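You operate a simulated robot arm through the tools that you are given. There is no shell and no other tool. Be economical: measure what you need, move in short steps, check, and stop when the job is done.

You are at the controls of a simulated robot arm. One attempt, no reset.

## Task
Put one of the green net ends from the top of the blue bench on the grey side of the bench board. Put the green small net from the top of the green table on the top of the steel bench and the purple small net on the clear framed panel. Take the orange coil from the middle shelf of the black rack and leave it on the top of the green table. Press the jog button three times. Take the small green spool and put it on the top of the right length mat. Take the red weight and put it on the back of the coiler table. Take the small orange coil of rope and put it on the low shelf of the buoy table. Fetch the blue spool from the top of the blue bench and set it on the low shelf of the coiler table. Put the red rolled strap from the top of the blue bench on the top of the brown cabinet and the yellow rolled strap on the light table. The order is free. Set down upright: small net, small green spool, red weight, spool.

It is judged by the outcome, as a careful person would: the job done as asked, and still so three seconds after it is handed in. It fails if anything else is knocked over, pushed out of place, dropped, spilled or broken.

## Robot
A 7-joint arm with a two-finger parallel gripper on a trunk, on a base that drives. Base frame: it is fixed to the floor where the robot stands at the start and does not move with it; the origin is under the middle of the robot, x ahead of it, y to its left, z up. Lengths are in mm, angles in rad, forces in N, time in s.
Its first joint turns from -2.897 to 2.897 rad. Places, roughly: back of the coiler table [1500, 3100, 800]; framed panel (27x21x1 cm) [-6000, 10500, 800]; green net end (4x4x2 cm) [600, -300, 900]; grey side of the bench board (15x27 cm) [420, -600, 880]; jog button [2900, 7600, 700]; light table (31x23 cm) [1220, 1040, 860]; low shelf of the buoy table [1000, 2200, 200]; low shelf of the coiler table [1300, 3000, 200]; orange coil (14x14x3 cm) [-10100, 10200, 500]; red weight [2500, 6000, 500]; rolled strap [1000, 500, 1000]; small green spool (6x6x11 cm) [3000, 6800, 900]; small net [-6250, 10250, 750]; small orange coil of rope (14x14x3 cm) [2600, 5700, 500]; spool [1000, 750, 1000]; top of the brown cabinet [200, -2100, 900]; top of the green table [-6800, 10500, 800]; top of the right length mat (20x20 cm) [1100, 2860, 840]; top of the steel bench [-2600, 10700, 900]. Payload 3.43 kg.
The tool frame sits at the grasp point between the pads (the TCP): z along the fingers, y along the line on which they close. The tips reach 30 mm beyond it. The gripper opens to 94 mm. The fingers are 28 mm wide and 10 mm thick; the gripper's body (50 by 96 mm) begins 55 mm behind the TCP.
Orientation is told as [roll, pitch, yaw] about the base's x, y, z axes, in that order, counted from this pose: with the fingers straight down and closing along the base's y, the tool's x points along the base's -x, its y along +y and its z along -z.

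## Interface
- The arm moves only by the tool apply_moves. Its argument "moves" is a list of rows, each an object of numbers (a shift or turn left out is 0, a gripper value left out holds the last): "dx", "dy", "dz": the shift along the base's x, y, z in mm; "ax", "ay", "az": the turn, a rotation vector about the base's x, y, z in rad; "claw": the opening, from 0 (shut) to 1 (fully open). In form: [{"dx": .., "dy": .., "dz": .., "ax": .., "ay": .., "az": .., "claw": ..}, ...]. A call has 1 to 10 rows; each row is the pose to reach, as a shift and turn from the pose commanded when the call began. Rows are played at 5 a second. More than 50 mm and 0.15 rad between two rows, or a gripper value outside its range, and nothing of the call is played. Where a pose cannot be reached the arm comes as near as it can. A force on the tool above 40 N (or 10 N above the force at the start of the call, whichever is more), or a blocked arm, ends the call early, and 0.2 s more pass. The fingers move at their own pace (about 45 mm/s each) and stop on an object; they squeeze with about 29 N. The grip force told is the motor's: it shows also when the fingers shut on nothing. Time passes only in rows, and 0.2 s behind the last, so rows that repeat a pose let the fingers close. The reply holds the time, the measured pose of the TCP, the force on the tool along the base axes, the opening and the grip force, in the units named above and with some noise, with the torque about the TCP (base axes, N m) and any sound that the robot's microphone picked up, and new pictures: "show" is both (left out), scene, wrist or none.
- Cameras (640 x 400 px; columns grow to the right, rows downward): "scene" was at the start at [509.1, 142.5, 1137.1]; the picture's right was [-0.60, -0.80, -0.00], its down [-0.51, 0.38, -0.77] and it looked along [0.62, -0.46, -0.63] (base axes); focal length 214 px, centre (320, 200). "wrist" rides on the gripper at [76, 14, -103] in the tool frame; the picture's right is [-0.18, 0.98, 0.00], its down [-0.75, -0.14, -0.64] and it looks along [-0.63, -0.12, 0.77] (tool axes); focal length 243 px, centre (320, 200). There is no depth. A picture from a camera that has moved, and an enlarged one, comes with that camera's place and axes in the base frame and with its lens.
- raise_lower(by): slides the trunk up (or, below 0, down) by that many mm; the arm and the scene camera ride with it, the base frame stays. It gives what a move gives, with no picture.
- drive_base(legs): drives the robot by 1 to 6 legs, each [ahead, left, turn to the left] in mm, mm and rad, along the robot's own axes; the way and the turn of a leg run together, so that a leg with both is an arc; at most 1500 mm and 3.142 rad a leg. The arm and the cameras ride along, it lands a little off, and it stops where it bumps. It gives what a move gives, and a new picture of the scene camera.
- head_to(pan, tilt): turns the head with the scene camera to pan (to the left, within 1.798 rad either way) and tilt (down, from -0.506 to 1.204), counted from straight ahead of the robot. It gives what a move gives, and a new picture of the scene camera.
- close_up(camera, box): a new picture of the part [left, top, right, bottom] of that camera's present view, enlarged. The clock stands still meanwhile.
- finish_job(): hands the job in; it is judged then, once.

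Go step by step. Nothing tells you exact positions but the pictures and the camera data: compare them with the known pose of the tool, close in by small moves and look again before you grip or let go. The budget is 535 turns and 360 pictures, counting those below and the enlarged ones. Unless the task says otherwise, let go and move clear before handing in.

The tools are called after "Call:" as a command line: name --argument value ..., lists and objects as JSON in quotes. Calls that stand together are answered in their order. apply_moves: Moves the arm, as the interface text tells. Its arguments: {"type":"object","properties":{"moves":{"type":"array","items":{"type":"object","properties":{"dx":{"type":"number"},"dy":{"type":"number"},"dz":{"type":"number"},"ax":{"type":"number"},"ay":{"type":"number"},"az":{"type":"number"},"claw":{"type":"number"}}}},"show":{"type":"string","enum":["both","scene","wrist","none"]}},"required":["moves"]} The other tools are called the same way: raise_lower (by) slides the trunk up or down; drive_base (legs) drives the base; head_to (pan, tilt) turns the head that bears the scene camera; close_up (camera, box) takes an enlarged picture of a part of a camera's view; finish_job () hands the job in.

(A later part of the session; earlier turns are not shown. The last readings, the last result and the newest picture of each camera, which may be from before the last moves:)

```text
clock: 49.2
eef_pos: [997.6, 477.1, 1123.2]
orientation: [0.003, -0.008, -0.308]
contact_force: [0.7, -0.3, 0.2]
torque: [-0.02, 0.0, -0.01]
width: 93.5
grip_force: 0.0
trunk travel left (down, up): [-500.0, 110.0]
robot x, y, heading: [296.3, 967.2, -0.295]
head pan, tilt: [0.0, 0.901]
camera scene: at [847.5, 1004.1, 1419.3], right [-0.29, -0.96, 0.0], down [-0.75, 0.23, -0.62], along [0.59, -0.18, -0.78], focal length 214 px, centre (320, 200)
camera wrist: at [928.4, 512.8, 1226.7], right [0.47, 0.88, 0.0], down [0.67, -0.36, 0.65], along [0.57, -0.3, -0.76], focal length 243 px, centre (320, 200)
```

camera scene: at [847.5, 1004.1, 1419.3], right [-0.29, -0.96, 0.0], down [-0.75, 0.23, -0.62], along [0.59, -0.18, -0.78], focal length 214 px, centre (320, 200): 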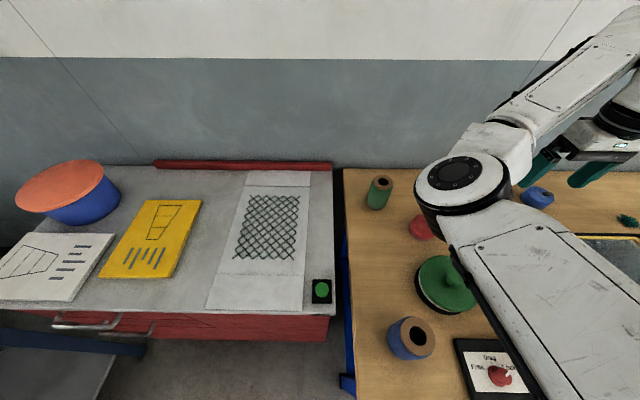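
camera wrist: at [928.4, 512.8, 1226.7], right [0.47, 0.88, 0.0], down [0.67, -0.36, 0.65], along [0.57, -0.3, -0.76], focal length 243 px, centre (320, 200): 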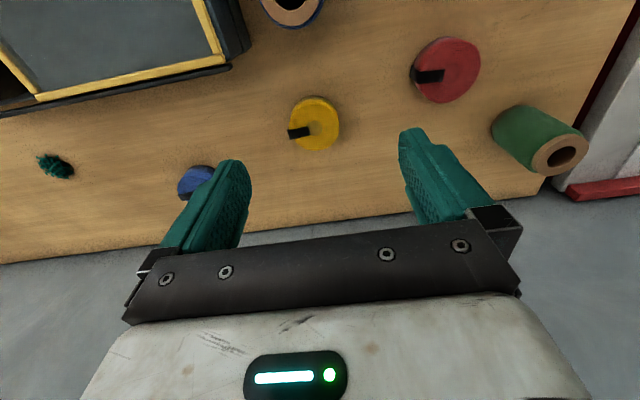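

Yellow strap centre ≈[1052,440], with its black tail pointing toward the -y side. I'll turn the tool ~0.9 rad so the pads avoid the tail, and centre over it.

Call:
apply_moves --moves '[{"dx": 14, "dy": -10, "az": 0.14}, {"dx": 28, "dy": -20, "az": 0.28}, {"dx": 42, "dy": -30, "az": 0.42}, {"dx": 54, "dy": -37, "az": 0.56}, {"dx": 54, "dy": -37, "az": 0.7}, {"dx": 54, "dy": -37, "az": 0.84}, {"dx": 54, "dy": -37, "az": 0.95}, {"dx": 54, "dy": -37, "az": 0.95, "dz": -40}, {"dx": 54, "dy": -37, "az": 0.95, "dz": -80}, {"dx": 54, "dy": -37, "az": 0.95, "dz": -80}]' --show "wrist"

```text
clock: 51.5
eef_pos: [1052.6, 437.3, 1043.0]
orientation: [0.002, -0.007, 0.645]
contact_force: [-0.1, 0.6, -0.3]
torque: [0.01, 0.02, -0.03]
width: 94.0
grip_force: 0.1
trunk travel left (down, up): [-500.0, 110.0]
robot x, y, heading: [296.0, 969.7, -0.3]
head pan, tilt: [0.0, 0.901]
camera wrist: at [983.0, 402.4, 1146.6], right [-0.44, 0.9, 0.0], down [0.68, 0.33, 0.65], along [0.58, 0.29, -0.76], focal length 243 px, centre (320, 200)
```

wrist: 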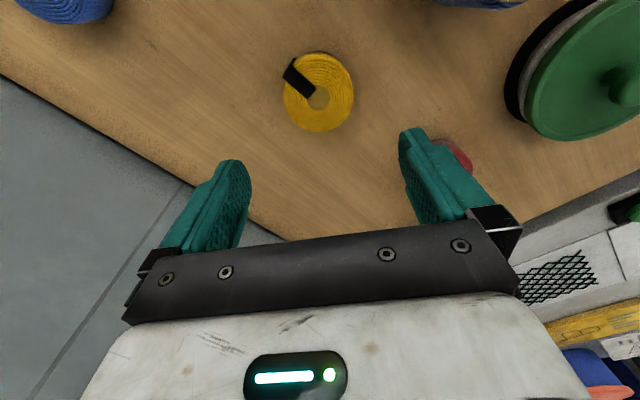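

Centred on it. Descend to the strap.

Call:
apply_moves --moves '[{"dz": -40}, {"dz": -80}, {"dz": -110}, {"dz": -110}]' --show "wrist"

```text
clock: 52.5
eef_pos: [1050.6, 438.4, 935.0]
orientation: [0.002, -0.007, 0.644]
contact_force: [-0.3, -1.0, 0.4]
torque: [0.0, 0.02, 0.03]
width: 94.0
grip_force: 0.0
trunk travel left (down, up): [-500.0, 110.0]
robot x, y, heading: [298.2, 969.4, -0.297]
head pan, tilt: [0.0, 0.901]
camera wrist: at [980.8, 403.0, 1037.8], right [-0.44, 0.9, 0.0], down [0.68, 0.33, 0.65], along [0.58, 0.29, -0.76], focal length 243 px, centre (320, 200)
```

wrist: 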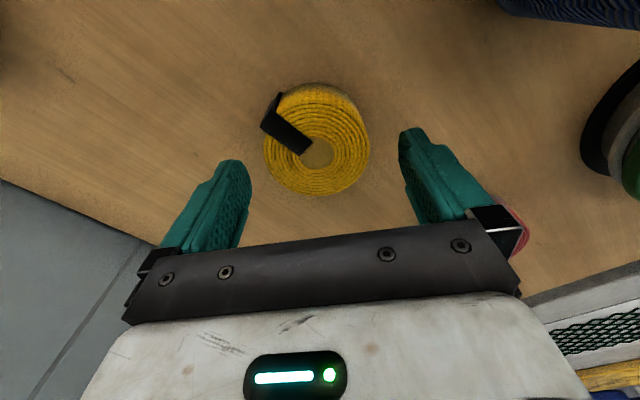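

Still centred. Go down to z≈898 and close.

Call:
apply_moves --moves '[{"dz": -15}, {"dz": -30}, {"dz": -36}, {"dz": -36, "claw": 0.6}, {"dz": -36, "claw": 0.5}, {"dz": -36, "claw": 0.5}, {"dz": -36, "claw": 0.4}]' --show "wrist"

```text
clock: 54.0
eef_pos: [1051.3, 437.5, 898.2]
orientation: [0.001, -0.006, 0.644]
contact_force: [1.5, -1.6, 0.6]
torque: [-0.06, -0.04, 0.04]
width: 75.6
grip_force: 29.2
trunk travel left (down, up): [-500.0, 110.0]
robot x, y, heading: [296.5, 967.9, -0.3]
head pan, tilt: [0.0, 0.901]
camera wrist: at [982.2, 402.8, 1001.3], right [-0.44, 0.9, 0.0], down [0.68, 0.34, 0.65], along [0.58, 0.29, -0.76], focal length 243 px, centre (320, 200)
```

wrist: 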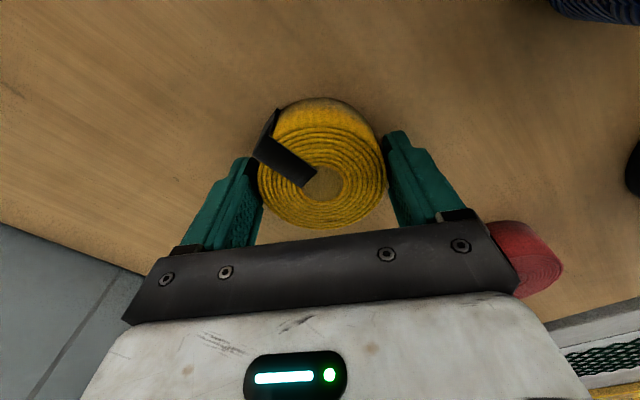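

Gripped the yellow strap. Lift and carry toward the light table.

Call:
apply_moves --moves '[{"dz": 30}, {"dz": 75}, {"dz": 120}, {"dz": 160}, {"dz": 180, "dx": 10, "dy": 40}, {"dz": 190, "dx": 22, "dy": 85}, {"dz": 190, "dx": 34, "dy": 130}, {"dz": 190, "dx": 46, "dy": 175}, {"dz": 190, "dx": 58, "dy": 220}, {"dz": 190, "dx": 70, "dy": 265}]' --show "none"

Call:
apply_moves --moves '[{"dx": 12, "dy": 45}, {"dx": 24, "dy": 90}, {"dx": 36, "dy": 135}, {"dx": 48, "dy": 180}, {"dx": 60, "dy": 225}, {"dx": 72, "dy": 270}, {"dx": 85, "dy": 310}, {"dx": 99, "dy": 342}, {"dx": 99, "dy": 342}]' --show "both"

```text
clock: 56.2
eef_pos: [1122.0, 703.1, 1088.9]
orientation: [0.003, -0.007, 0.644]
contact_force: [0.7, 0.3, -2.2]
torque: [0.04, -0.02, -0.01]
width: 75.4
grip_force: 29.1
trunk travel left (down, up): [-500.0, 110.0]
robot x, y, heading: [295.7, 969.4, -0.298]
head pan, tilt: [0.0, 0.901]
```

```text
clock: 58.2
eef_pos: [1220.9, 1046.7, 1087.0]
orientation: [0.002, -0.007, 0.643]
contact_force: [0.1, -0.9, -2.3]
torque: [-0.01, 0.01, 0.02]
width: 75.6
grip_force: 29.1
trunk travel left (down, up): [-500.0, 110.0]
robot x, y, heading: [296.9, 968.6, -0.301]
head pan, tilt: [0.0, 0.901]
camera scene: at [847.6, 1004.4, 1419.2], right [-0.29, -0.96, 0.0], down [-0.75, 0.23, -0.62], along [0.59, -0.18, -0.78], focal length 214 px, centre (320, 200)
camera wrist: at [1150.6, 1010.6, 1189.5], right [-0.44, 0.9, 0.0], down [0.69, 0.33, 0.65], along [0.58, 0.29, -0.76], focal length 243 px, centre (320, 200)
```

scene: 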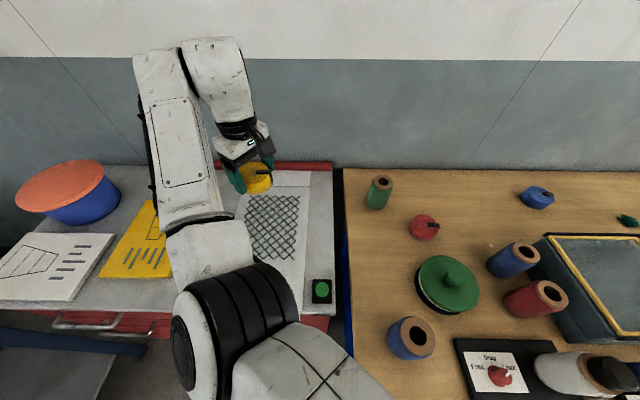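
wrist: 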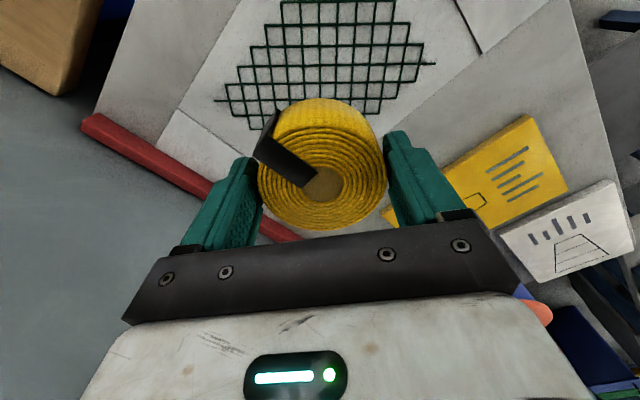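

It's above the light table's middle. Descend until contact.

Call:
apply_moves --moves '[{"dz": -45}, {"dz": -90}, {"dz": -130}, {"dz": -160}, {"dz": -170}, {"dz": -175}, {"dz": -180}, {"dz": -184}, {"dz": -188}, {"dz": -192}]' --show "wrist"

```text
clock: 60.5
eef_pos: [1220.8, 1044.7, 902.1]
orientation: [-0.001, -0.012, 0.644]
contact_force: [-14.1, -4.1, 36.7]
torque: [0.1, 0.59, 0.19]
width: 75.8
grip_force: 28.9
trunk travel left (down, up): [-500.0, 110.0]
robot x, y, heading: [296.1, 969.5, -0.298]
head pan, tilt: [0.0, 0.901]
camera wrist: at [1151.0, 1010.1, 1004.3], right [-0.44, 0.9, 0.0], down [0.68, 0.33, 0.65], along [0.58, 0.29, -0.76], focal length 243 px, centre (320, 200)
```

wrist: 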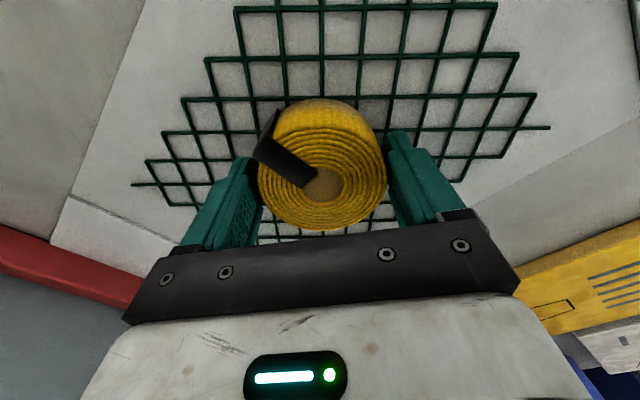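

In contact. Back off the press, open, and lift away.

Call:
apply_moves --moves '[{"dz": 5}, {"dz": 6, "claw": 1.0}, {"dz": 6, "claw": 1.0}, {"dz": 30}, {"dz": 75}, {"dz": 120}, {"dz": 165}, {"dz": 190}]' --show "both"

```text
clock: 62.2
eef_pos: [1220.2, 1045.5, 1086.2]
orientation: [0.005, -0.006, 0.644]
contact_force: [-0.1, 0.0, -0.8]
torque: [-0.01, -0.03, -0.01]
width: 94.4
grip_force: 0.1
trunk travel left (down, up): [-500.0, 110.0]
robot x, y, heading: [291.4, 967.3, -0.293]
head pan, tilt: [0.0, 0.901]
camera scene: at [847.4, 1004.3, 1419.2], right [-0.29, -0.96, 0.0], down [-0.75, 0.23, -0.62], along [0.59, -0.18, -0.78], focal length 214 px, centre (320, 200)
camera wrist: at [1150.7, 1010.7, 1188.6], right [-0.44, 0.9, 0.0], down [0.69, 0.34, 0.65], along [0.58, 0.29, -0.76], focal length 243 px, centre (320, 200)
```

scene: 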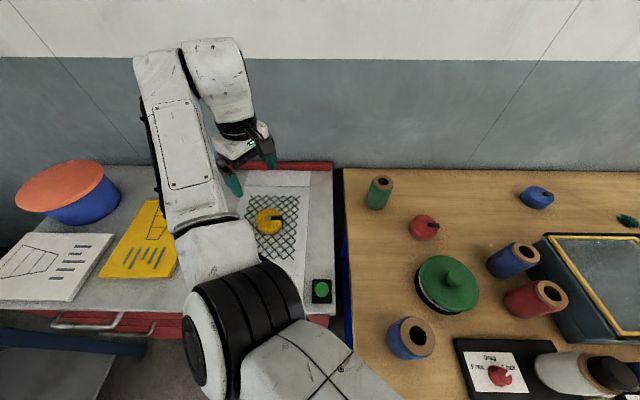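
wrist: 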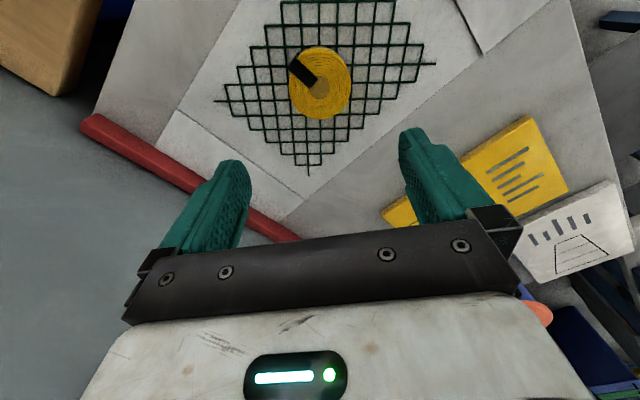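

Yellow strap is on the light table. Next the red strap at about [1072,622].

Call:
apply_moves --moves '[{"dx": -15, "dy": -45}, {"dx": -30, "dy": -90}, {"dx": -46, "dy": -135}, {"dx": -62, "dy": -180}, {"dx": -78, "dy": -225}, {"dx": -94, "dy": -270}, {"dx": -110, "dy": -315}, {"dx": -126, "dy": -360}, {"dx": -140, "dy": -402}, {"dx": -148, "dy": -423}]' --show "wrist"

```text
clock: 64.5
eef_pos: [1070.7, 624.2, 1087.9]
orientation: [0.003, -0.007, 0.645]
contact_force: [-0.2, -0.4, -0.5]
torque: [0.0, 0.0, 0.03]
width: 94.0
grip_force: 0.1
trunk travel left (down, up): [-500.0, 110.0]
robot x, y, heading: [294.5, 967.3, -0.302]
head pan, tilt: [0.0, 0.901]
camera wrist: at [1001.3, 587.7, 1189.8], right [-0.44, 0.9, 0.0], down [0.68, 0.34, 0.65], along [0.58, 0.29, -0.76], focal length 243 px, centre (320, 200)
```

wrist: 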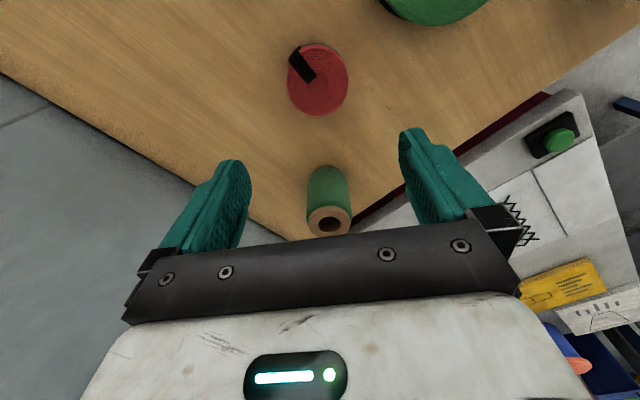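

Centred on the red strap; the green spool is ~145 mm away, clear. Descend.

Call:
apply_moves --moves '[{"dy": -4, "dz": -45}, {"dy": -4, "dz": -90}, {"dy": -4, "dz": -130}, {"dy": -4, "dz": -160}, {"dy": -4, "dz": -160}]' --show "wrist"

```text
clock: 65.7
eef_pos: [1070.5, 619.7, 925.8]
orientation: [0.005, -0.006, 0.644]
contact_force: [-0.3, 0.5, 0.2]
torque: [-0.02, -0.01, -0.01]
width: 93.9
grip_force: 0.1
trunk travel left (down, up): [-500.0, 110.0]
robot x, y, heading: [295.3, 966.8, -0.295]
head pan, tilt: [0.0, 0.901]
camera wrist: at [1002.3, 583.9, 1028.4], right [-0.44, 0.9, 0.0], down [0.68, 0.33, 0.65], along [0.58, 0.29, -0.76], focal length 243 px, centre (320, 200)
```

wrist: 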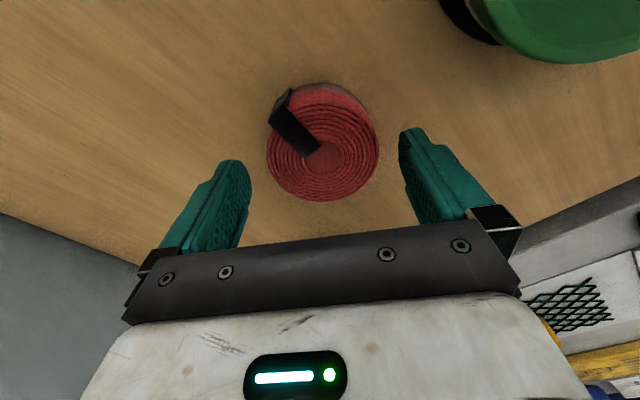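

Call:
apply_moves --moves '[{"dz": -15}, {"dz": -27}, {"dz": -27, "claw": 0.6}, {"dz": -27, "claw": 0.5}, {"dz": -27, "claw": 0.5}, {"dz": -27, "claw": 0.4}]' --show "wrist"

```text
clock: 67.0
eef_pos: [1075.5, 622.1, 905.9]
orientation: [-0.002, -0.014, 0.645]
contact_force: [4.5, 9.8, 19.0]
torque: [0.65, 0.33, -0.26]
width: 74.2
grip_force: 29.0
trunk travel left (down, up): [-500.0, 110.0]
robot x, y, heading: [297.6, 969.0, -0.293]
head pan, tilt: [0.0, 0.901]
camera wrist: at [1004.7, 585.8, 1007.0], right [-0.44, 0.9, 0.0], down [0.68, 0.34, 0.65], along [0.59, 0.29, -0.76], focal length 243 px, centre (320, 200)
```

wrist: 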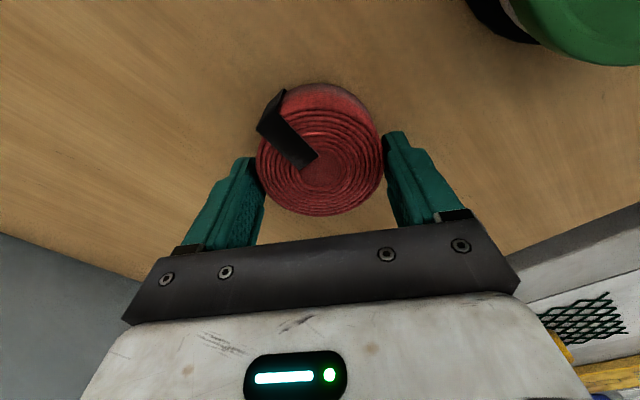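

Gripped (74 mm). Lift and check that it comes along.

Call:
apply_moves --moves '[{"dz": 10}, {"dz": 40}, {"dz": 85}, {"dz": 130}, {"dz": 170}, {"dz": 190}]' --show "wrist"

```text
clock: 68.5
eef_pos: [1070.9, 620.2, 1089.2]
orientation: [0.003, -0.007, 0.644]
contact_force: [0.5, -0.2, -1.9]
torque: [0.01, -0.01, 0.01]
width: 74.1
grip_force: 29.4
trunk travel left (down, up): [-500.0, 110.0]
robot x, y, heading: [297.5, 970.6, -0.295]
head pan, tilt: [0.0, 0.901]
camera wrist: at [1001.3, 583.9, 1191.4], right [-0.44, 0.9, 0.01], down [0.69, 0.33, 0.65], along [0.58, 0.29, -0.76], focal length 243 px, centre (320, 200)
```

wrist: 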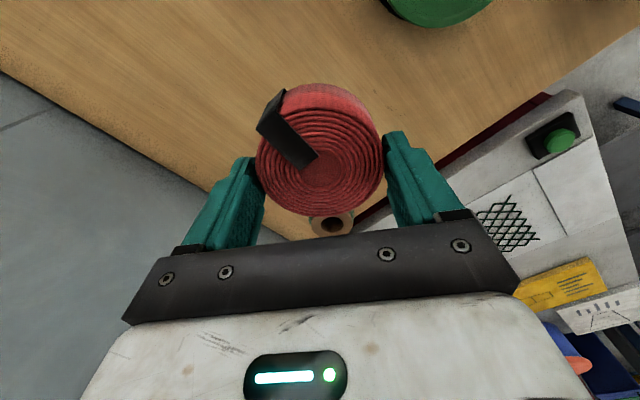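

Red strap is held. Pull the arm in and look to the right along the bench before driving to the brown cabinet.

Call:
apply_moves --moves '[{"dx": -40, "dy": 12, "dz": 20}, {"dx": -84, "dy": 26, "dz": 40}, {"dx": -128, "dy": 39, "dz": 50}, {"dx": -172, "dy": 52, "dz": 55}, {"dx": -215, "dy": 66, "dz": 60}, {"dx": -258, "dy": 79, "dz": 60}, {"dx": -300, "dy": 90, "dz": 60}]' --show "none"

Call:
head_to --pan -1.6 --tilt 0.4

```text
refused: row 2 steps farther than a row can; nothing moved
```

```text
clock: 70.1
eef_pos: [1069.9, 618.6, 1088.5]
orientation: [0.004, -0.006, 0.643]
contact_force: [0.4, 0.6, -2.9]
torque: [0.02, -0.01, -0.01]
width: 74.3
grip_force: 28.9
trunk travel left (down, up): [-500.0, 110.0]
robot x, y, heading: [297.8, 970.3, -0.298]
head pan, tilt: [-1.6, 0.4]
camera scene: at [745.7, 938.4, 1462.2], right [-0.95, 0.32, 0.0], down [0.12, 0.37, -0.92], along [-0.29, -0.87, -0.39], focal length 214 px, centre (320, 200)
```

scene: 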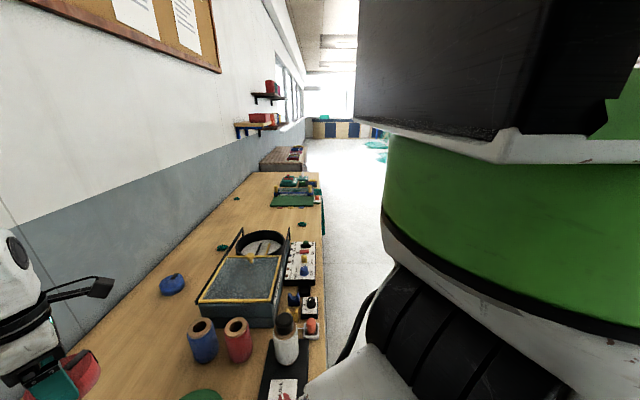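

The way along the bench is clear. Retract in smaller rows, then drive right.

Call:
apply_moves --moves '[{"dx": -40, "dy": 12, "dz": 20}, {"dx": -80, "dy": 24, "dz": 40}, {"dx": -122, "dy": 37, "dz": 50}, {"dx": -165, "dy": 50, "dz": 55}, {"dx": -210, "dy": 64, "dz": 60}, {"dx": -255, "dy": 78, "dz": 60}, {"dx": -300, "dy": 90, "dz": 60}]' --show "none"

Call:
drive_base --legs '[[0, -1400, 0], [0, -1000, 0]]'

```text
clock: 71.7
eef_pos: [769.6, 711.0, 1150.6]
orientation: [0.002, -0.007, 0.643]
contact_force: [-0.2, -0.2, -1.9]
torque: [0.02, -0.02, -0.02]
width: 74.2
grip_force: 28.7
trunk travel left (down, up): [-500.0, 110.0]
robot x, y, heading: [296.3, 968.2, -0.293]
head pan, tilt: [-1.6, 0.4]
```

```text
clock: 83.3
eef_pos: [12.9, -1546.1, 1149.0]
orientation: [0.003, -0.008, 0.623]
contact_force: [-0.9, 0.4, -2.8]
torque: [0.0, -0.02, -0.02]
width: 73.8
grip_force: 29.3
trunk travel left (down, up): [-500.0, 110.0]
robot x, y, heading: [-453.7, -1278.6, -0.319]
head pan, tilt: [-1.6, 0.4]
camera scene: at [-7.5, -1318.2, 1462.3], right [-0.94, 0.34, 0.0], down [0.13, 0.37, -0.92], along [-0.31, -0.87, -0.39], focal length 214 px, centre (320, 200)
```

scene: 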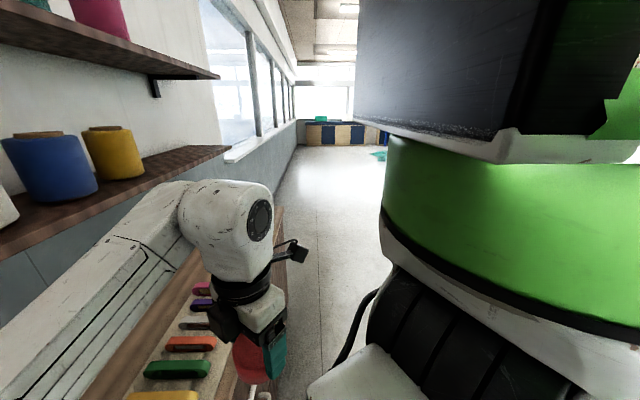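

I'm near the brown cabinet; shelves are on the wall. Look at the cabinet top.

Call:
head_to --pan -0.9 --tilt 0.6

```text
clock: 84.4
eef_pos: [12.4, -1547.2, 1148.6]
orientation: [0.003, -0.006, 0.623]
contact_force: [-0.2, 0.2, -1.4]
torque: [0.04, 0.01, 0.03]
width: 73.7
grip_force: 29.0
trunk travel left (down, up): [-500.0, 110.0]
robot x, y, heading: [-455.1, -1279.9, -0.317]
head pan, tilt: [-0.901, 0.6]
camera scene: at [54.5, -1314.1, 1444.1], right [-0.94, -0.34, 0.0], down [-0.2, 0.53, -0.83], along [0.28, -0.77, -0.56], focal length 214 px, centre (320, 200)
```

scene: 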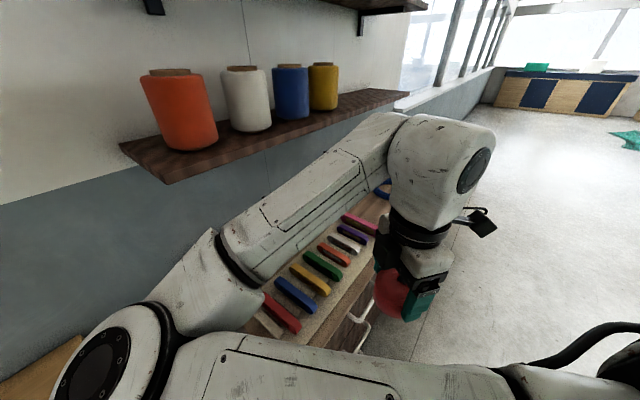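

Call:
apply_moves --moves '[{"dx": 0, "dy": -1, "dz": 0}]' --show "wrist"

Call:
drive_base --legs '[[0, -350, 0.02]]'

Call:
head_to --pan -0.2 --tilt 0.7

```text
clock: 84.8
eef_pos: [12.9, -1547.6, 1150.5]
orientation: [0.005, -0.006, 0.624]
contact_force: [0.6, 0.0, -2.5]
torque: [-0.02, 0.0, 0.03]
width: 73.7
grip_force: 28.7
trunk travel left (down, up): [-500.0, 110.0]
robot x, y, heading: [-458.2, -1276.5, -0.315]
head pan, tilt: [-0.901, 0.6]
camera wrist: at [-57.6, -1582.1, 1252.6], right [-0.42, 0.91, 0.0], down [0.69, 0.32, 0.65], along [0.58, 0.28, -0.76], focal length 243 px, centre (320, 200)
```

wrist: 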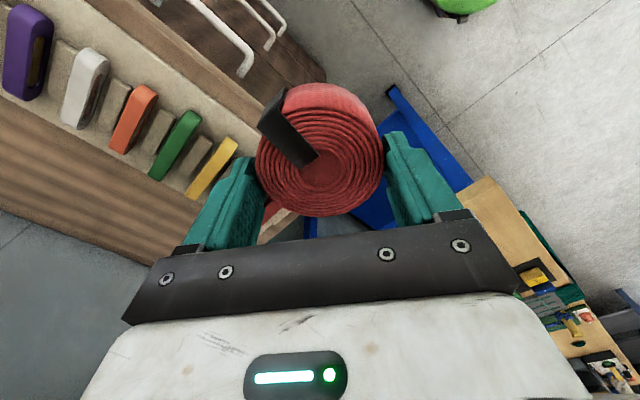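

```text
clock: 87.1
eef_pos: [-90.0, -1876.7, 1149.1]
orientation: [0.004, -0.006, 0.641]
contact_force: [0.3, -0.2, -1.9]
torque: [0.0, -0.02, -0.01]
width: 73.9
grip_force: 29.0
trunk travel left (down, up): [-500.0, 110.0]
robot x, y, heading: [-562.6, -1620.1, -0.297]
head pan, tilt: [-0.901, 0.6]
camera scene: at [-51.9, -1641.6, 1444.0], right [-0.93, -0.36, 0.0], down [-0.21, 0.53, -0.83], along [0.3, -0.77, -0.56], focal length 214 px, centre (320, 200)
```

scene: 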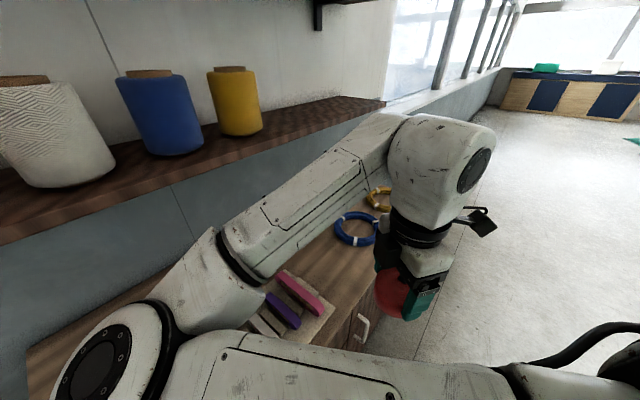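

```text
clock: 88.2
eef_pos: [-90.3, -1877.6, 1149.8]
orientation: [0.003, -0.006, 0.641]
contact_force: [0.1, -0.6, -2.6]
torque: [0.01, -0.05, 0.01]
width: 73.9
grip_force: 28.6
trunk travel left (down, up): [-500.0, 110.0]
robot x, y, heading: [-563.6, -1616.2, -0.292]
head pan, tilt: [-0.201, 0.7]
camera scene: at [-9.6, -1600.1, 1435.4], right [-0.48, -0.88, 0.0], down [-0.57, 0.31, -0.76], along [0.67, -0.37, -0.64], focal length 214 px, centre (320, 200)
```

scene: 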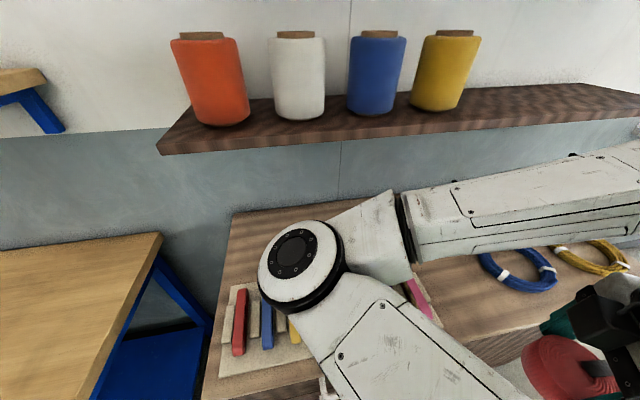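

The cabinet top has a bar rack on the left, rings on the right, a gap in between around [127,-2110]. Drive right a bit more so the gap is straight ahead, then check with the wrist camera.

Call:
drive_base --legs '[[0, -200, 0]]'

Call:
apply_moves --moves '[{"dx": 30, "dy": 10}, {"dx": 60, "dy": 0}, {"dx": 90, "dy": -10}, {"dx": 120, "dy": -20}, {"dx": 140, "dy": -30}]' --show "both"

```text
clock: 89.8
eef_pos: [-148.1, -2067.3, 1149.0]
orientation: [0.003, -0.006, 0.644]
contact_force: [0.4, 0.8, -1.7]
torque: [-0.01, 0.03, 0.01]
width: 74.1
grip_force: 28.5
trunk travel left (down, up): [-500.0, 110.0]
robot x, y, heading: [-617.9, -1806.0, -0.296]
head pan, tilt: [-0.201, 0.7]
camera scene: at [-67.9, -1790.4, 1435.4], right [-0.48, -0.88, 0.0], down [-0.57, 0.31, -0.76], along [0.67, -0.36, -0.64], focal length 214 px, centre (320, 200)
```

scene: 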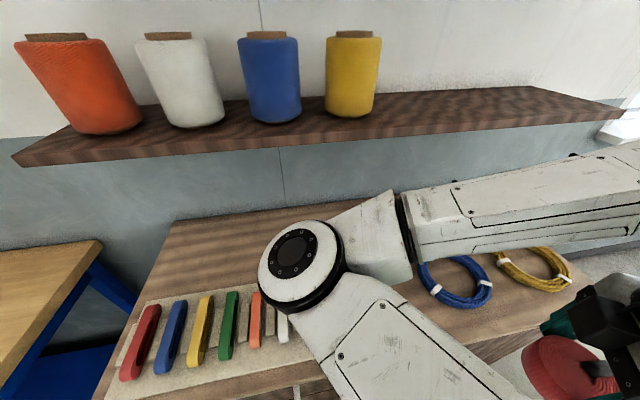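

```text
clock: 91.0
eef_pos: [-8.0, -2097.2, 1149.0]
orientation: [0.003, -0.008, 0.641]
contact_force: [-0.1, -0.4, -2.7]
torque: [0.0, 0.02, 0.0]
width: 74.0
grip_force: 28.7
trunk travel left (down, up): [-500.0, 110.0]
robot x, y, heading: [-623.2, -1807.7, -0.294]
head pan, tilt: [-0.201, 0.7]
camera scene: at [-67.9, -1790.3, 1435.4], right [-0.48, -0.88, 0.0], down [-0.57, 0.31, -0.76], along [0.67, -0.36, -0.64], focal length 214 px, centre (320, 200)
camera wrist: at [-78.6, -2132.0, 1251.5], right [-0.44, 0.9, 0.0], down [0.68, 0.33, 0.65], along [0.58, 0.29, -0.76], focal length 243 px, centre (320, 200)
```

scene: 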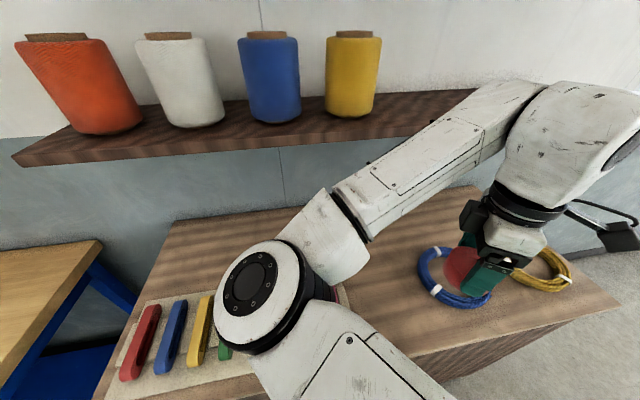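
wrist: 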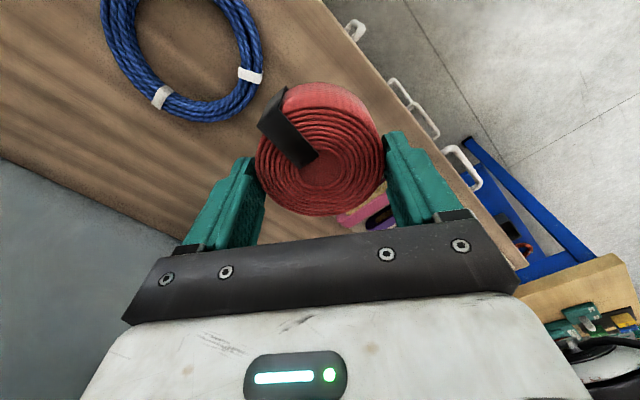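

The blue ring is centred ≈[53,-2260], the pink bar ≈[107,-1970]. I'll target [140,-2092].

Call:
apply_moves --moves '[{"dx": 45, "dy": 2}, {"dx": 90, "dy": 3}, {"dx": 130, "dy": 4, "dz": -20}, {"dx": 148, "dy": 5, "dz": -60}, {"dx": 148, "dy": 5, "dz": -100}, {"dx": 148, "dy": 5, "dz": -130}, {"dx": 148, "dy": 5, "dz": -130}]' --show "both"

```text
clock: 92.6
eef_pos: [139.8, -2093.0, 1019.8]
orientation: [0.004, -0.009, 0.642]
contact_force: [-0.4, -0.4, -2.4]
torque: [0.02, -0.02, -0.03]
width: 73.7
grip_force: 29.0
trunk travel left (down, up): [-500.0, 110.0]
robot x, y, heading: [-624.5, -1807.9, -0.301]
head pan, tilt: [-0.201, 0.7]
camera scene: at [-67.8, -1790.5, 1435.4], right [-0.48, -0.88, 0.0], down [-0.57, 0.31, -0.76], along [0.67, -0.36, -0.64], focal length 214 px, centre (320, 200)
camera wrist: at [70.8, -2128.5, 1122.2], right [-0.44, 0.9, 0.0], down [0.69, 0.33, 0.65], along [0.58, 0.29, -0.76], focal length 243 px, centre (320, 200)
```

scene: 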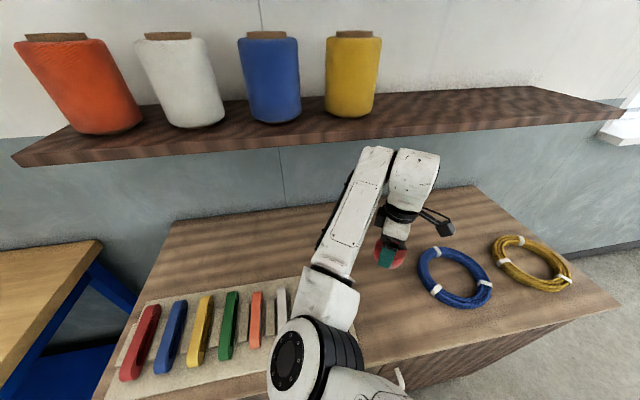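
wrist: 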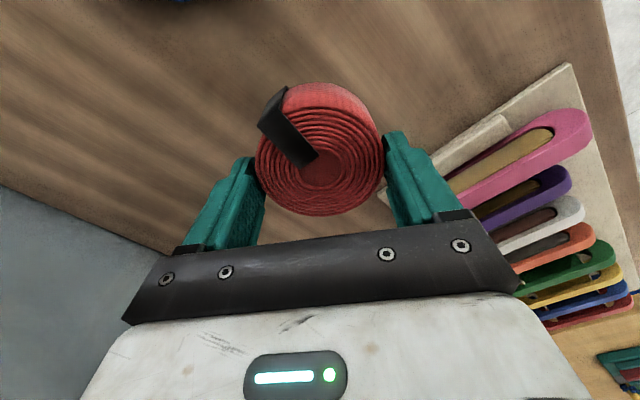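

Clear all round. Descend until contact.

Call:
apply_moves --moves '[{"dz": -40}, {"dz": -60}, {"dz": -68}, {"dz": -76}, {"dz": -84}, {"dz": -92}, {"dz": -100}, {"dz": -108}, {"dz": -116}, {"dz": -124}]' --show "wrist"

```text
clock: 93.8
eef_pos: [140.1, -2092.6, 944.1]
orientation: [-0.006, -0.009, 0.644]
contact_force: [-7.4, 1.3, 20.8]
torque: [0.42, 0.53, 0.09]
width: 73.8
grip_force: 29.0
trunk travel left (down, up): [-500.0, 110.0]
robot x, y, heading: [-618.7, -1804.6, -0.296]
head pan, tilt: [-0.201, 0.7]
stopped in row 5: the force on the tool passed its limit at 46 N (the readings are from after the stop); the commanded pose is now the measured one
camera wrist: at [70.3, -2127.4, 1046.5], right [-0.44, 0.9, 0.0], down [0.68, 0.34, 0.65], along [0.58, 0.28, -0.76], focal length 243 px, centre (320, 200)
```

wrist: 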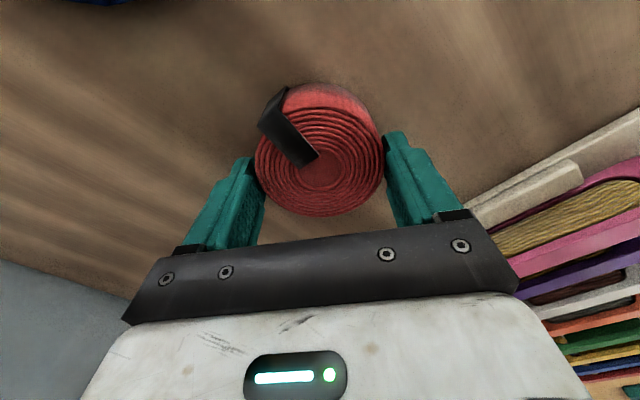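

Contact with the cabinet top (z≈900). Release and rise.

Call:
apply_moves --moves '[{"dz": 1}, {"dz": 1, "claw": 0.95}, {"dz": 1, "claw": 0.95}, {"dz": 25}, {"dz": 70}, {"dz": 110}, {"dz": 150}, {"dz": 190}, {"dz": 190, "dx": -45}, {"dz": 200, "dx": -90}]' --show "both"

```text
clock: 96.0
eef_pos: [51.9, -2093.1, 1144.0]
orientation: [-0.004, -0.009, 0.643]
contact_force: [-0.3, 0.4, -1.0]
torque: [-0.04, -0.01, 0.03]
width: 89.5
grip_force: 0.0
trunk travel left (down, up): [-500.0, 110.0]
robot x, y, heading: [-620.6, -1810.6, -0.296]
head pan, tilt: [-0.201, 0.7]
camera scene: at [-67.9, -1790.5, 1435.4], right [-0.48, -0.88, 0.0], down [-0.57, 0.31, -0.76], along [0.67, -0.36, -0.64], focal length 214 px, centre (320, 200)
camera wrist: at [-18.0, -2127.9, 1246.0], right [-0.44, 0.9, 0.0], down [0.68, 0.34, 0.65], along [0.58, 0.29, -0.76], focal length 243 px, centre (320, 200)
```

scene: 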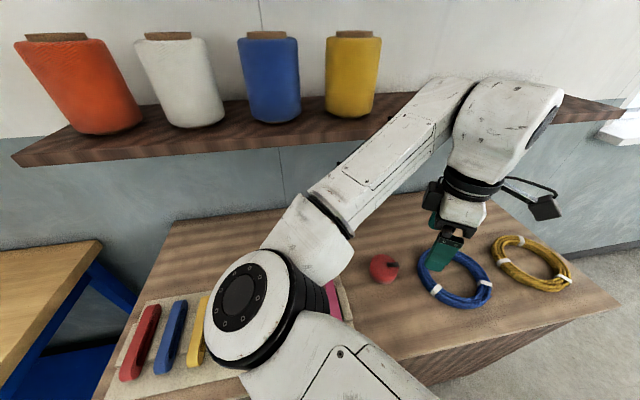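
wrist: 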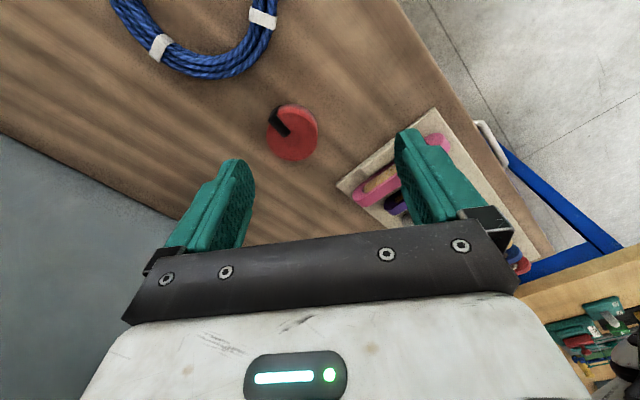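

Red strap placed. Retract the arm, restore its yaw, and drive back left for the blue spool.

Call:
apply_moves --moves '[{"dx": -40, "dy": 12, "az": -0.12}, {"dx": -80, "dy": 24, "dz": 10, "az": -0.24}, {"dx": -120, "dy": 37, "dz": 15, "az": -0.36}, {"dx": -160, "dy": 49, "dz": 20, "az": -0.48}, {"dx": -200, "dy": 61, "dz": 25, "az": -0.6}, {"dx": -239, "dy": 73, "dz": 30, "az": -0.72}, {"dx": -239, "dy": 73, "dz": 30, "az": -0.84}, {"dx": -239, "dy": 73, "dz": 30, "az": -0.94}]' --show "none"

Call:
drive_base --legs '[[0, 1450, 0], [0, 1400, 0]]'

Call:
head_to --pan 0.0 --tilt 0.9

```text
clock: 97.8
eef_pos: [-196.8, -2070.4, 1182.7]
orientation: [-0.006, -0.008, -0.297]
contact_force: [-0.1, 0.2, 0.0]
torque: [-0.04, 0.02, -0.01]
width: 89.3
grip_force: 0.0
out of reach, approached as far as the arm can: row 5, 6, 7, 8
trunk travel left (down, up): [-500.0, 110.0]
robot x, y, heading: [-622.1, -1806.8, -0.296]
head pan, tilt: [-0.201, 0.7]
```

```text
clock: 111.5
eef_pos: [596.8, 668.9, 1182.6]
orientation: [-0.005, -0.008, -0.268]
contact_force: [0.1, 0.4, 0.4]
torque: [-0.01, 0.0, -0.02]
width: 89.0
grip_force: 0.2
trunk travel left (down, up): [-500.0, 110.0]
robot x, y, heading: [163.3, 918.8, -0.263]
head pan, tilt: [-0.201, 0.7]
camera scene: at [716.9, 951.4, 1435.4], right [-0.45, -0.89, 0.0], down [-0.57, 0.29, -0.76], along [0.68, -0.35, -0.64], focal length 214 px, centre (320, 200)
```

scene: 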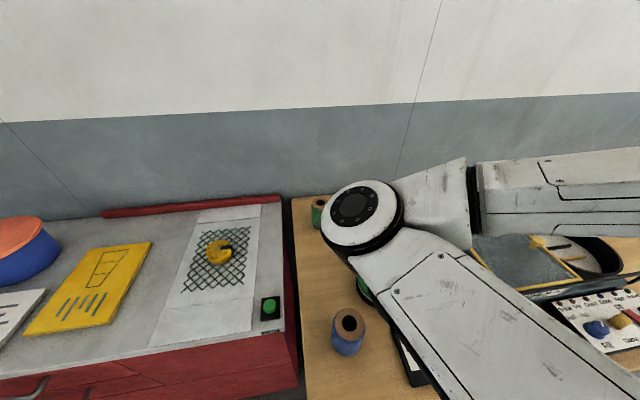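

```text
clock: 112.2
eef_pos: [596.3, 668.4, 1183.5]
orientation: [-0.005, -0.009, -0.269]
contact_force: [0.1, -0.3, 0.1]
torque: [0.01, -0.02, -0.01]
width: 89.4
grip_force: 0.1
trunk travel left (down, up): [-500.0, 110.0]
robot x, y, heading: [161.7, 920.1, -0.267]
head pan, tilt: [0.0, 0.901]
camera scene: at [713.9, 969.7, 1419.3], right [-0.27, -0.96, 0.0], down [-0.76, 0.21, -0.62], along [0.6, -0.16, -0.78], focal length 214 px, centre (320, 200)
```

scene: 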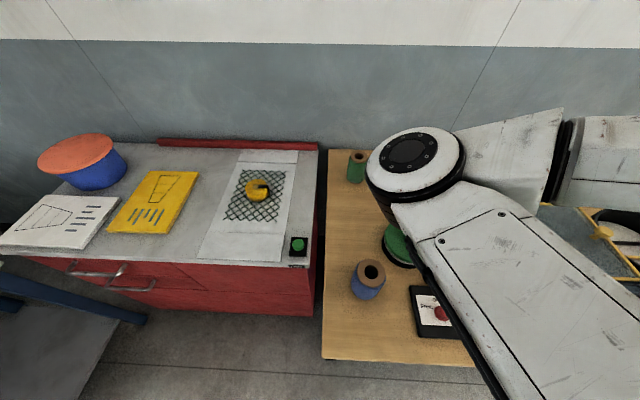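

Blue spool ≈[836,821], top ≈972. For placing on a low shelf under a tabletop I'll grip it with the fingers tilted 0.6 rad forward, so the hand trails outside. Approach above it.

Call:
apply_moves --moves '[{"dx": 34, "dy": 22, "ax": -0.022, "ay": -0.083}, {"dx": 66, "dy": 44, "ax": -0.045, "ay": -0.165}, {"dx": 98, "dy": 65, "ax": -0.068, "ay": -0.248}, {"dx": 130, "dy": 87, "ax": -0.09, "ay": -0.331}, {"dx": 162, "dy": 108, "ax": -0.113, "ay": -0.413, "dz": -15}, {"dx": 194, "dy": 129, "ax": -0.135, "ay": -0.496, "dz": -30}, {"dx": 200, "dy": 140, "ax": -0.158, "ay": -0.579, "dz": -60}, {"dx": 200, "dy": 150, "ax": -0.158, "ay": -0.579, "dz": -80}]' --show "both"

```text
clock: 113.4
eef_pos: [651.2, 650.9, 1122.5]
orientation: [-0.341, -0.141, -0.532]
contact_force: [-0.3, -0.6, -0.5]
torque: [-0.01, 0.0, -0.02]
width: 89.4
grip_force: 0.1
out of reach, approached as far as the arm can: row 1, 2, 3, 4, 5
trunk travel left (down, up): [-500.0, 110.0]
robot x, y, heading: [163.0, 920.9, -0.274]
head pan, tilt: [0.0, 0.901]
stopped in row 5: the arm was blocked; the commanded pose is now the measured one
camera scene: at [713.4, 969.3, 1419.3], right [-0.27, -0.96, 0.0], down [-0.76, 0.21, -0.62], along [0.6, -0.16, -0.78], focal length 214 px, centre (320, 200)
camera wrist: at [600.2, 735.6, 1203.0], right [0.67, 0.68, -0.3], down [0.61, -0.26, 0.75], along [0.43, -0.68, -0.59], focal length 243 px, centre (320, 200)
```

scene: 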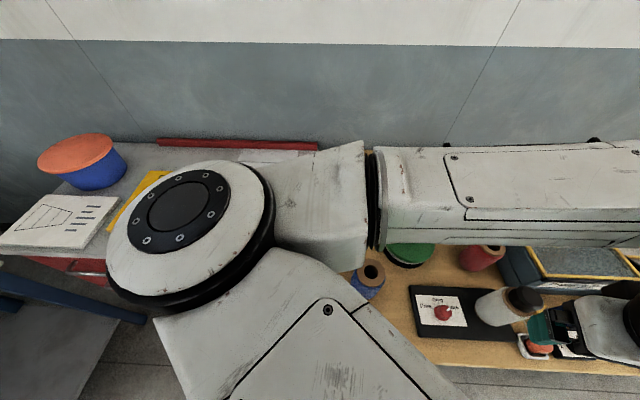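
wrist: 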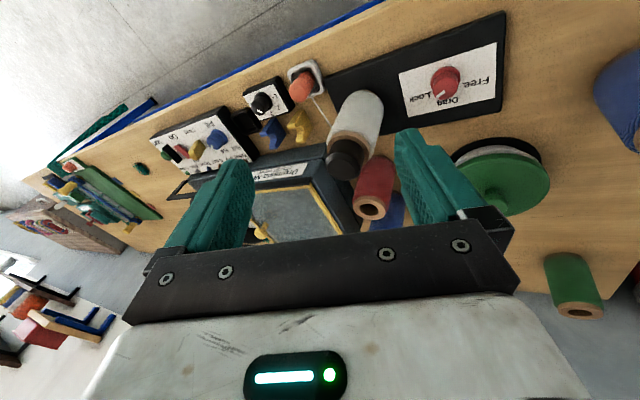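

The arm was too folded for that. I'll bring it back level and further out first, then lower.

Call:
apply_moves --moves '[{"dx": 25, "dy": 25, "ax": 0.09, "ay": 0.011, "az": 0.065}, {"dx": 50, "dy": 50, "ax": 0.18, "ay": 0.022, "az": 0.13}, {"dx": 75, "dy": 75, "ax": 0.27, "ay": 0.033, "az": 0.195}, {"dx": 100, "dy": 100, "ax": 0.366, "ay": 0.045, "az": 0.262}, {"dx": 130, "dy": 130, "ax": 0.366, "ay": 0.045, "az": 0.262}, {"dx": 160, "dy": 155, "ax": 0.366, "ay": 0.045, "az": 0.262}, {"dx": 184, "dy": 170, "ax": 0.366, "ay": 0.045, "az": 0.262}]' --show "both"

```text
clock: 115.0
eef_pos: [835.8, 819.0, 1120.4]
orientation: [-0.023, 0.047, -0.283]
contact_force: [-0.7, 1.7, 0.3]
torque: [0.0, -0.01, -0.02]
width: 89.5
grip_force: 0.0
trunk travel left (down, up): [-500.0, 110.0]
robot x, y, heading: [165.9, 920.3, -0.271]
head pan, tilt: [0.0, 0.901]
camera scene: at [713.8, 969.2, 1419.3], right [-0.27, -0.96, 0.0], down [-0.76, 0.21, -0.62], along [0.6, -0.16, -0.78], focal length 214 px, centre (320, 200)
camera wrist: at [772.9, 854.0, 1227.6], right [0.45, 0.89, -0.03], down [0.72, -0.34, 0.61], along [0.53, -0.3, -0.79], focal length 243 px, centre (320, 200)
```

scene: 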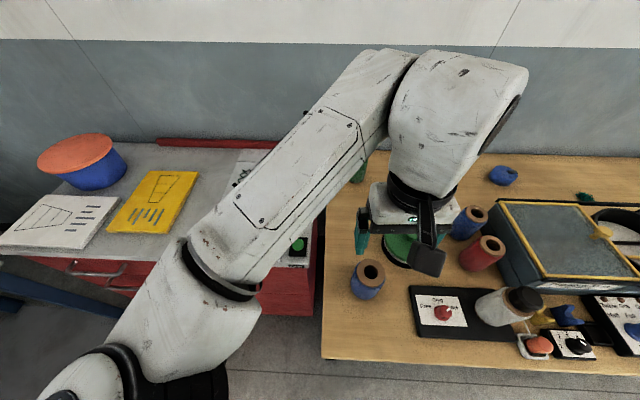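
wrist: 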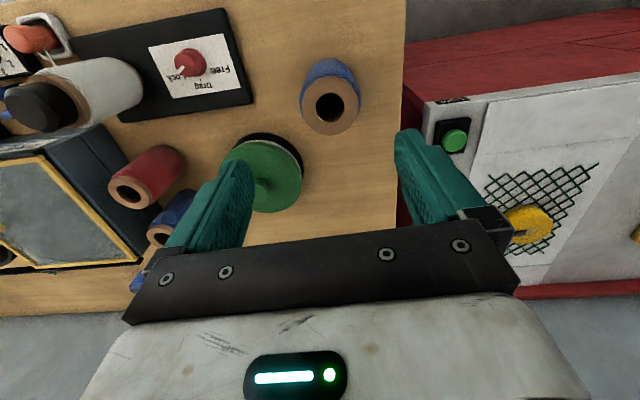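

Now the tool is right above the spool (≈[840,821]). Tilt forward by 0.6 rad here.

Call:
apply_moves --moves '[{"ax": -0.02, "ay": -0.12}, {"ax": -0.05, "ay": -0.25}, {"ax": -0.08, "ay": -0.37}, {"ax": -0.1, "ay": -0.49, "dx": 3}, {"ax": -0.13, "ay": -0.6, "dx": 3}, {"ax": -0.13, "ay": -0.6, "dx": 3}]' --show "both"

```text
clock: 116.4
eef_pos: [839.4, 818.8, 1121.7]
orientation: [0.024, -0.568, -0.295]
contact_force: [-0.4, -0.2, 0.1]
torque: [0.01, 0.0, 0.02]
width: 89.5
grip_force: 0.1
trunk travel left (down, up): [-500.0, 110.0]
robot x, y, heading: [165.2, 923.6, -0.269]
head pan, tilt: [0.0, 0.901]
camera scene: at [713.7, 969.2, 1419.3], right [-0.27, -0.96, 0.0], down [-0.76, 0.21, -0.62], along [0.6, -0.16, -0.78], focal length 214 px, centre (320, 200)
camera wrist: at [729.0, 865.4, 1168.4], right [0.42, 0.9, 0.12], down [0.23, -0.24, 0.94], along [0.88, -0.37, -0.31], focal length 243 px, centre (320, 200)
```

scene: 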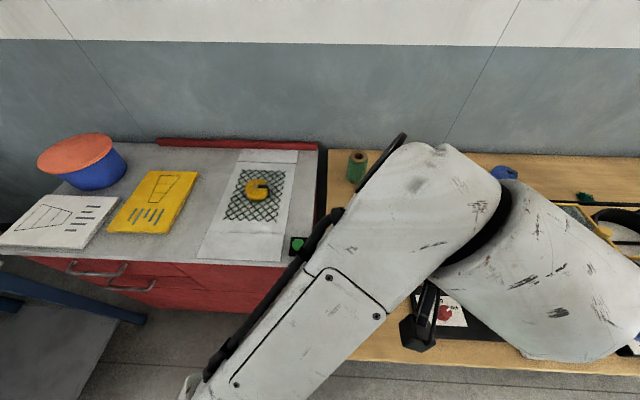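
wrist: 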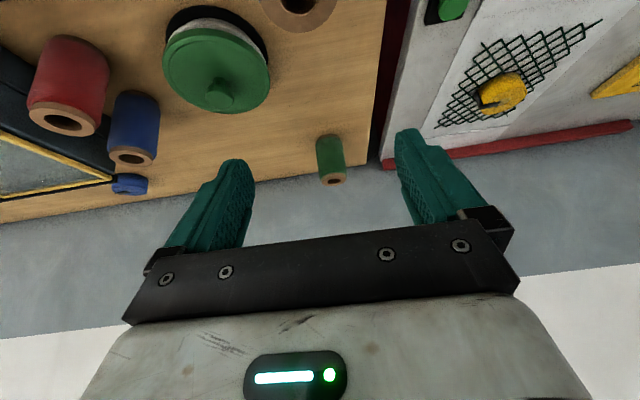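

Tilted fine. Descend toward the spool and check alignment.

Call:
apply_moves --moves '[{"dy": 2, "dz": -40}, {"dy": 2, "dz": -80}, {"dy": 2, "dz": -100}, {"dy": 2, "dz": -100, "claw": 1.0}]' --show "both"

```text
clock: 117.4
eef_pos: [838.2, 821.1, 1020.6]
orientation: [0.023, -0.565, -0.296]
contact_force: [-0.7, -0.4, 0.3]
torque: [-0.04, -0.02, 0.0]
width: 93.9
grip_force: 0.0
trunk travel left (down, up): [-500.0, 110.0]
robot x, y, heading: [162.8, 919.3, -0.272]
head pan, tilt: [0.0, 0.901]
camera scene: at [713.8, 969.1, 1419.3], right [-0.27, -0.96, 0.0], down [-0.76, 0.21, -0.62], along [0.6, -0.16, -0.78], focal length 214 px, centre (320, 200)
camera wrist: at [729.0, 866.0, 1068.1], right [0.42, 0.9, 0.12], down [0.24, -0.24, 0.94], along [0.88, -0.37, -0.31], focal length 243 px, centre (320, 200)
```

scene: 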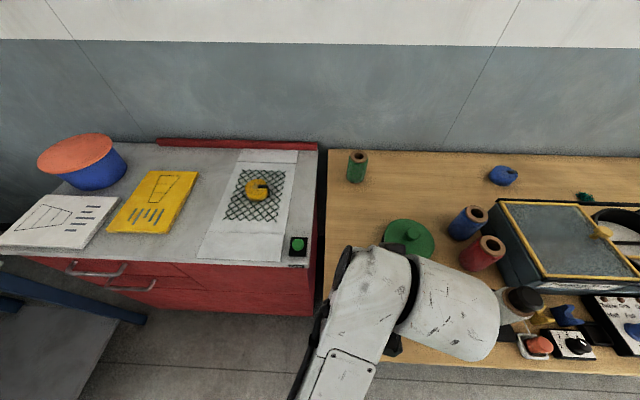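
wrist: 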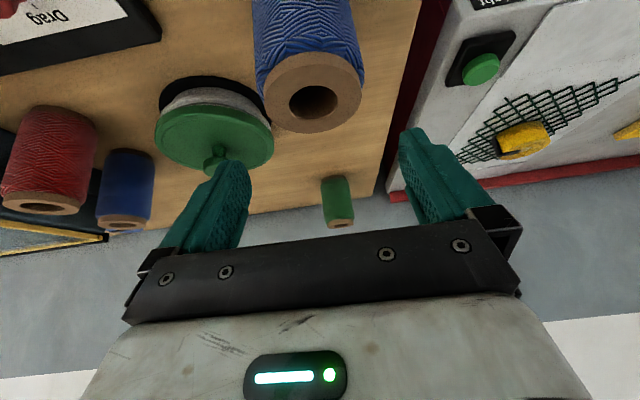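

Triangulated spool centre ≈[845,820], top ≈957. Descend to z≈927 around it.

Call:
apply_moves --moves '[{"dx": 6, "dy": -1, "dz": -30}, {"dx": 7, "dy": -1, "dz": -60}, {"dx": 7, "dy": -1, "dz": -80}, {"dx": 7, "dy": -1, "dz": -93}, {"dx": 7, "dy": -1, "dz": -93}]' --show "wrist"

```text
clock: 118.6
eef_pos: [846.4, 820.4, 929.4]
orientation: [0.023, -0.566, -0.295]
contact_force: [0.6, -0.6, -0.6]
torque: [-0.01, 0.03, 0.0]
width: 94.1
grip_force: 0.2
trunk travel left (down, up): [-500.0, 110.0]
robot x, y, heading: [165.1, 919.5, -0.269]
head pan, tilt: [0.0, 0.901]
camera wrist: at [736.8, 866.2, 976.1], right [0.42, 0.9, 0.12], down [0.24, -0.24, 0.94], along [0.88, -0.37, -0.31], focal length 243 px, centre (320, 200)
```

wrist: 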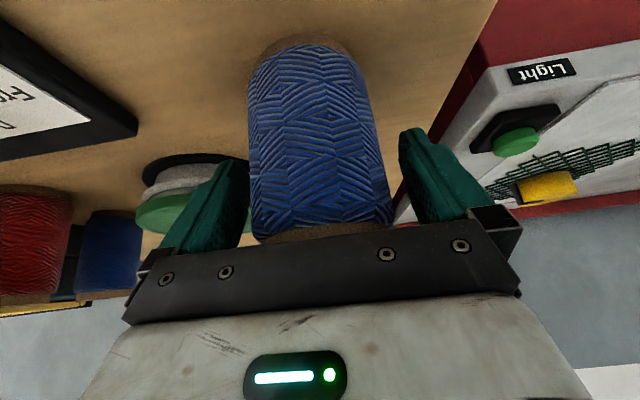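

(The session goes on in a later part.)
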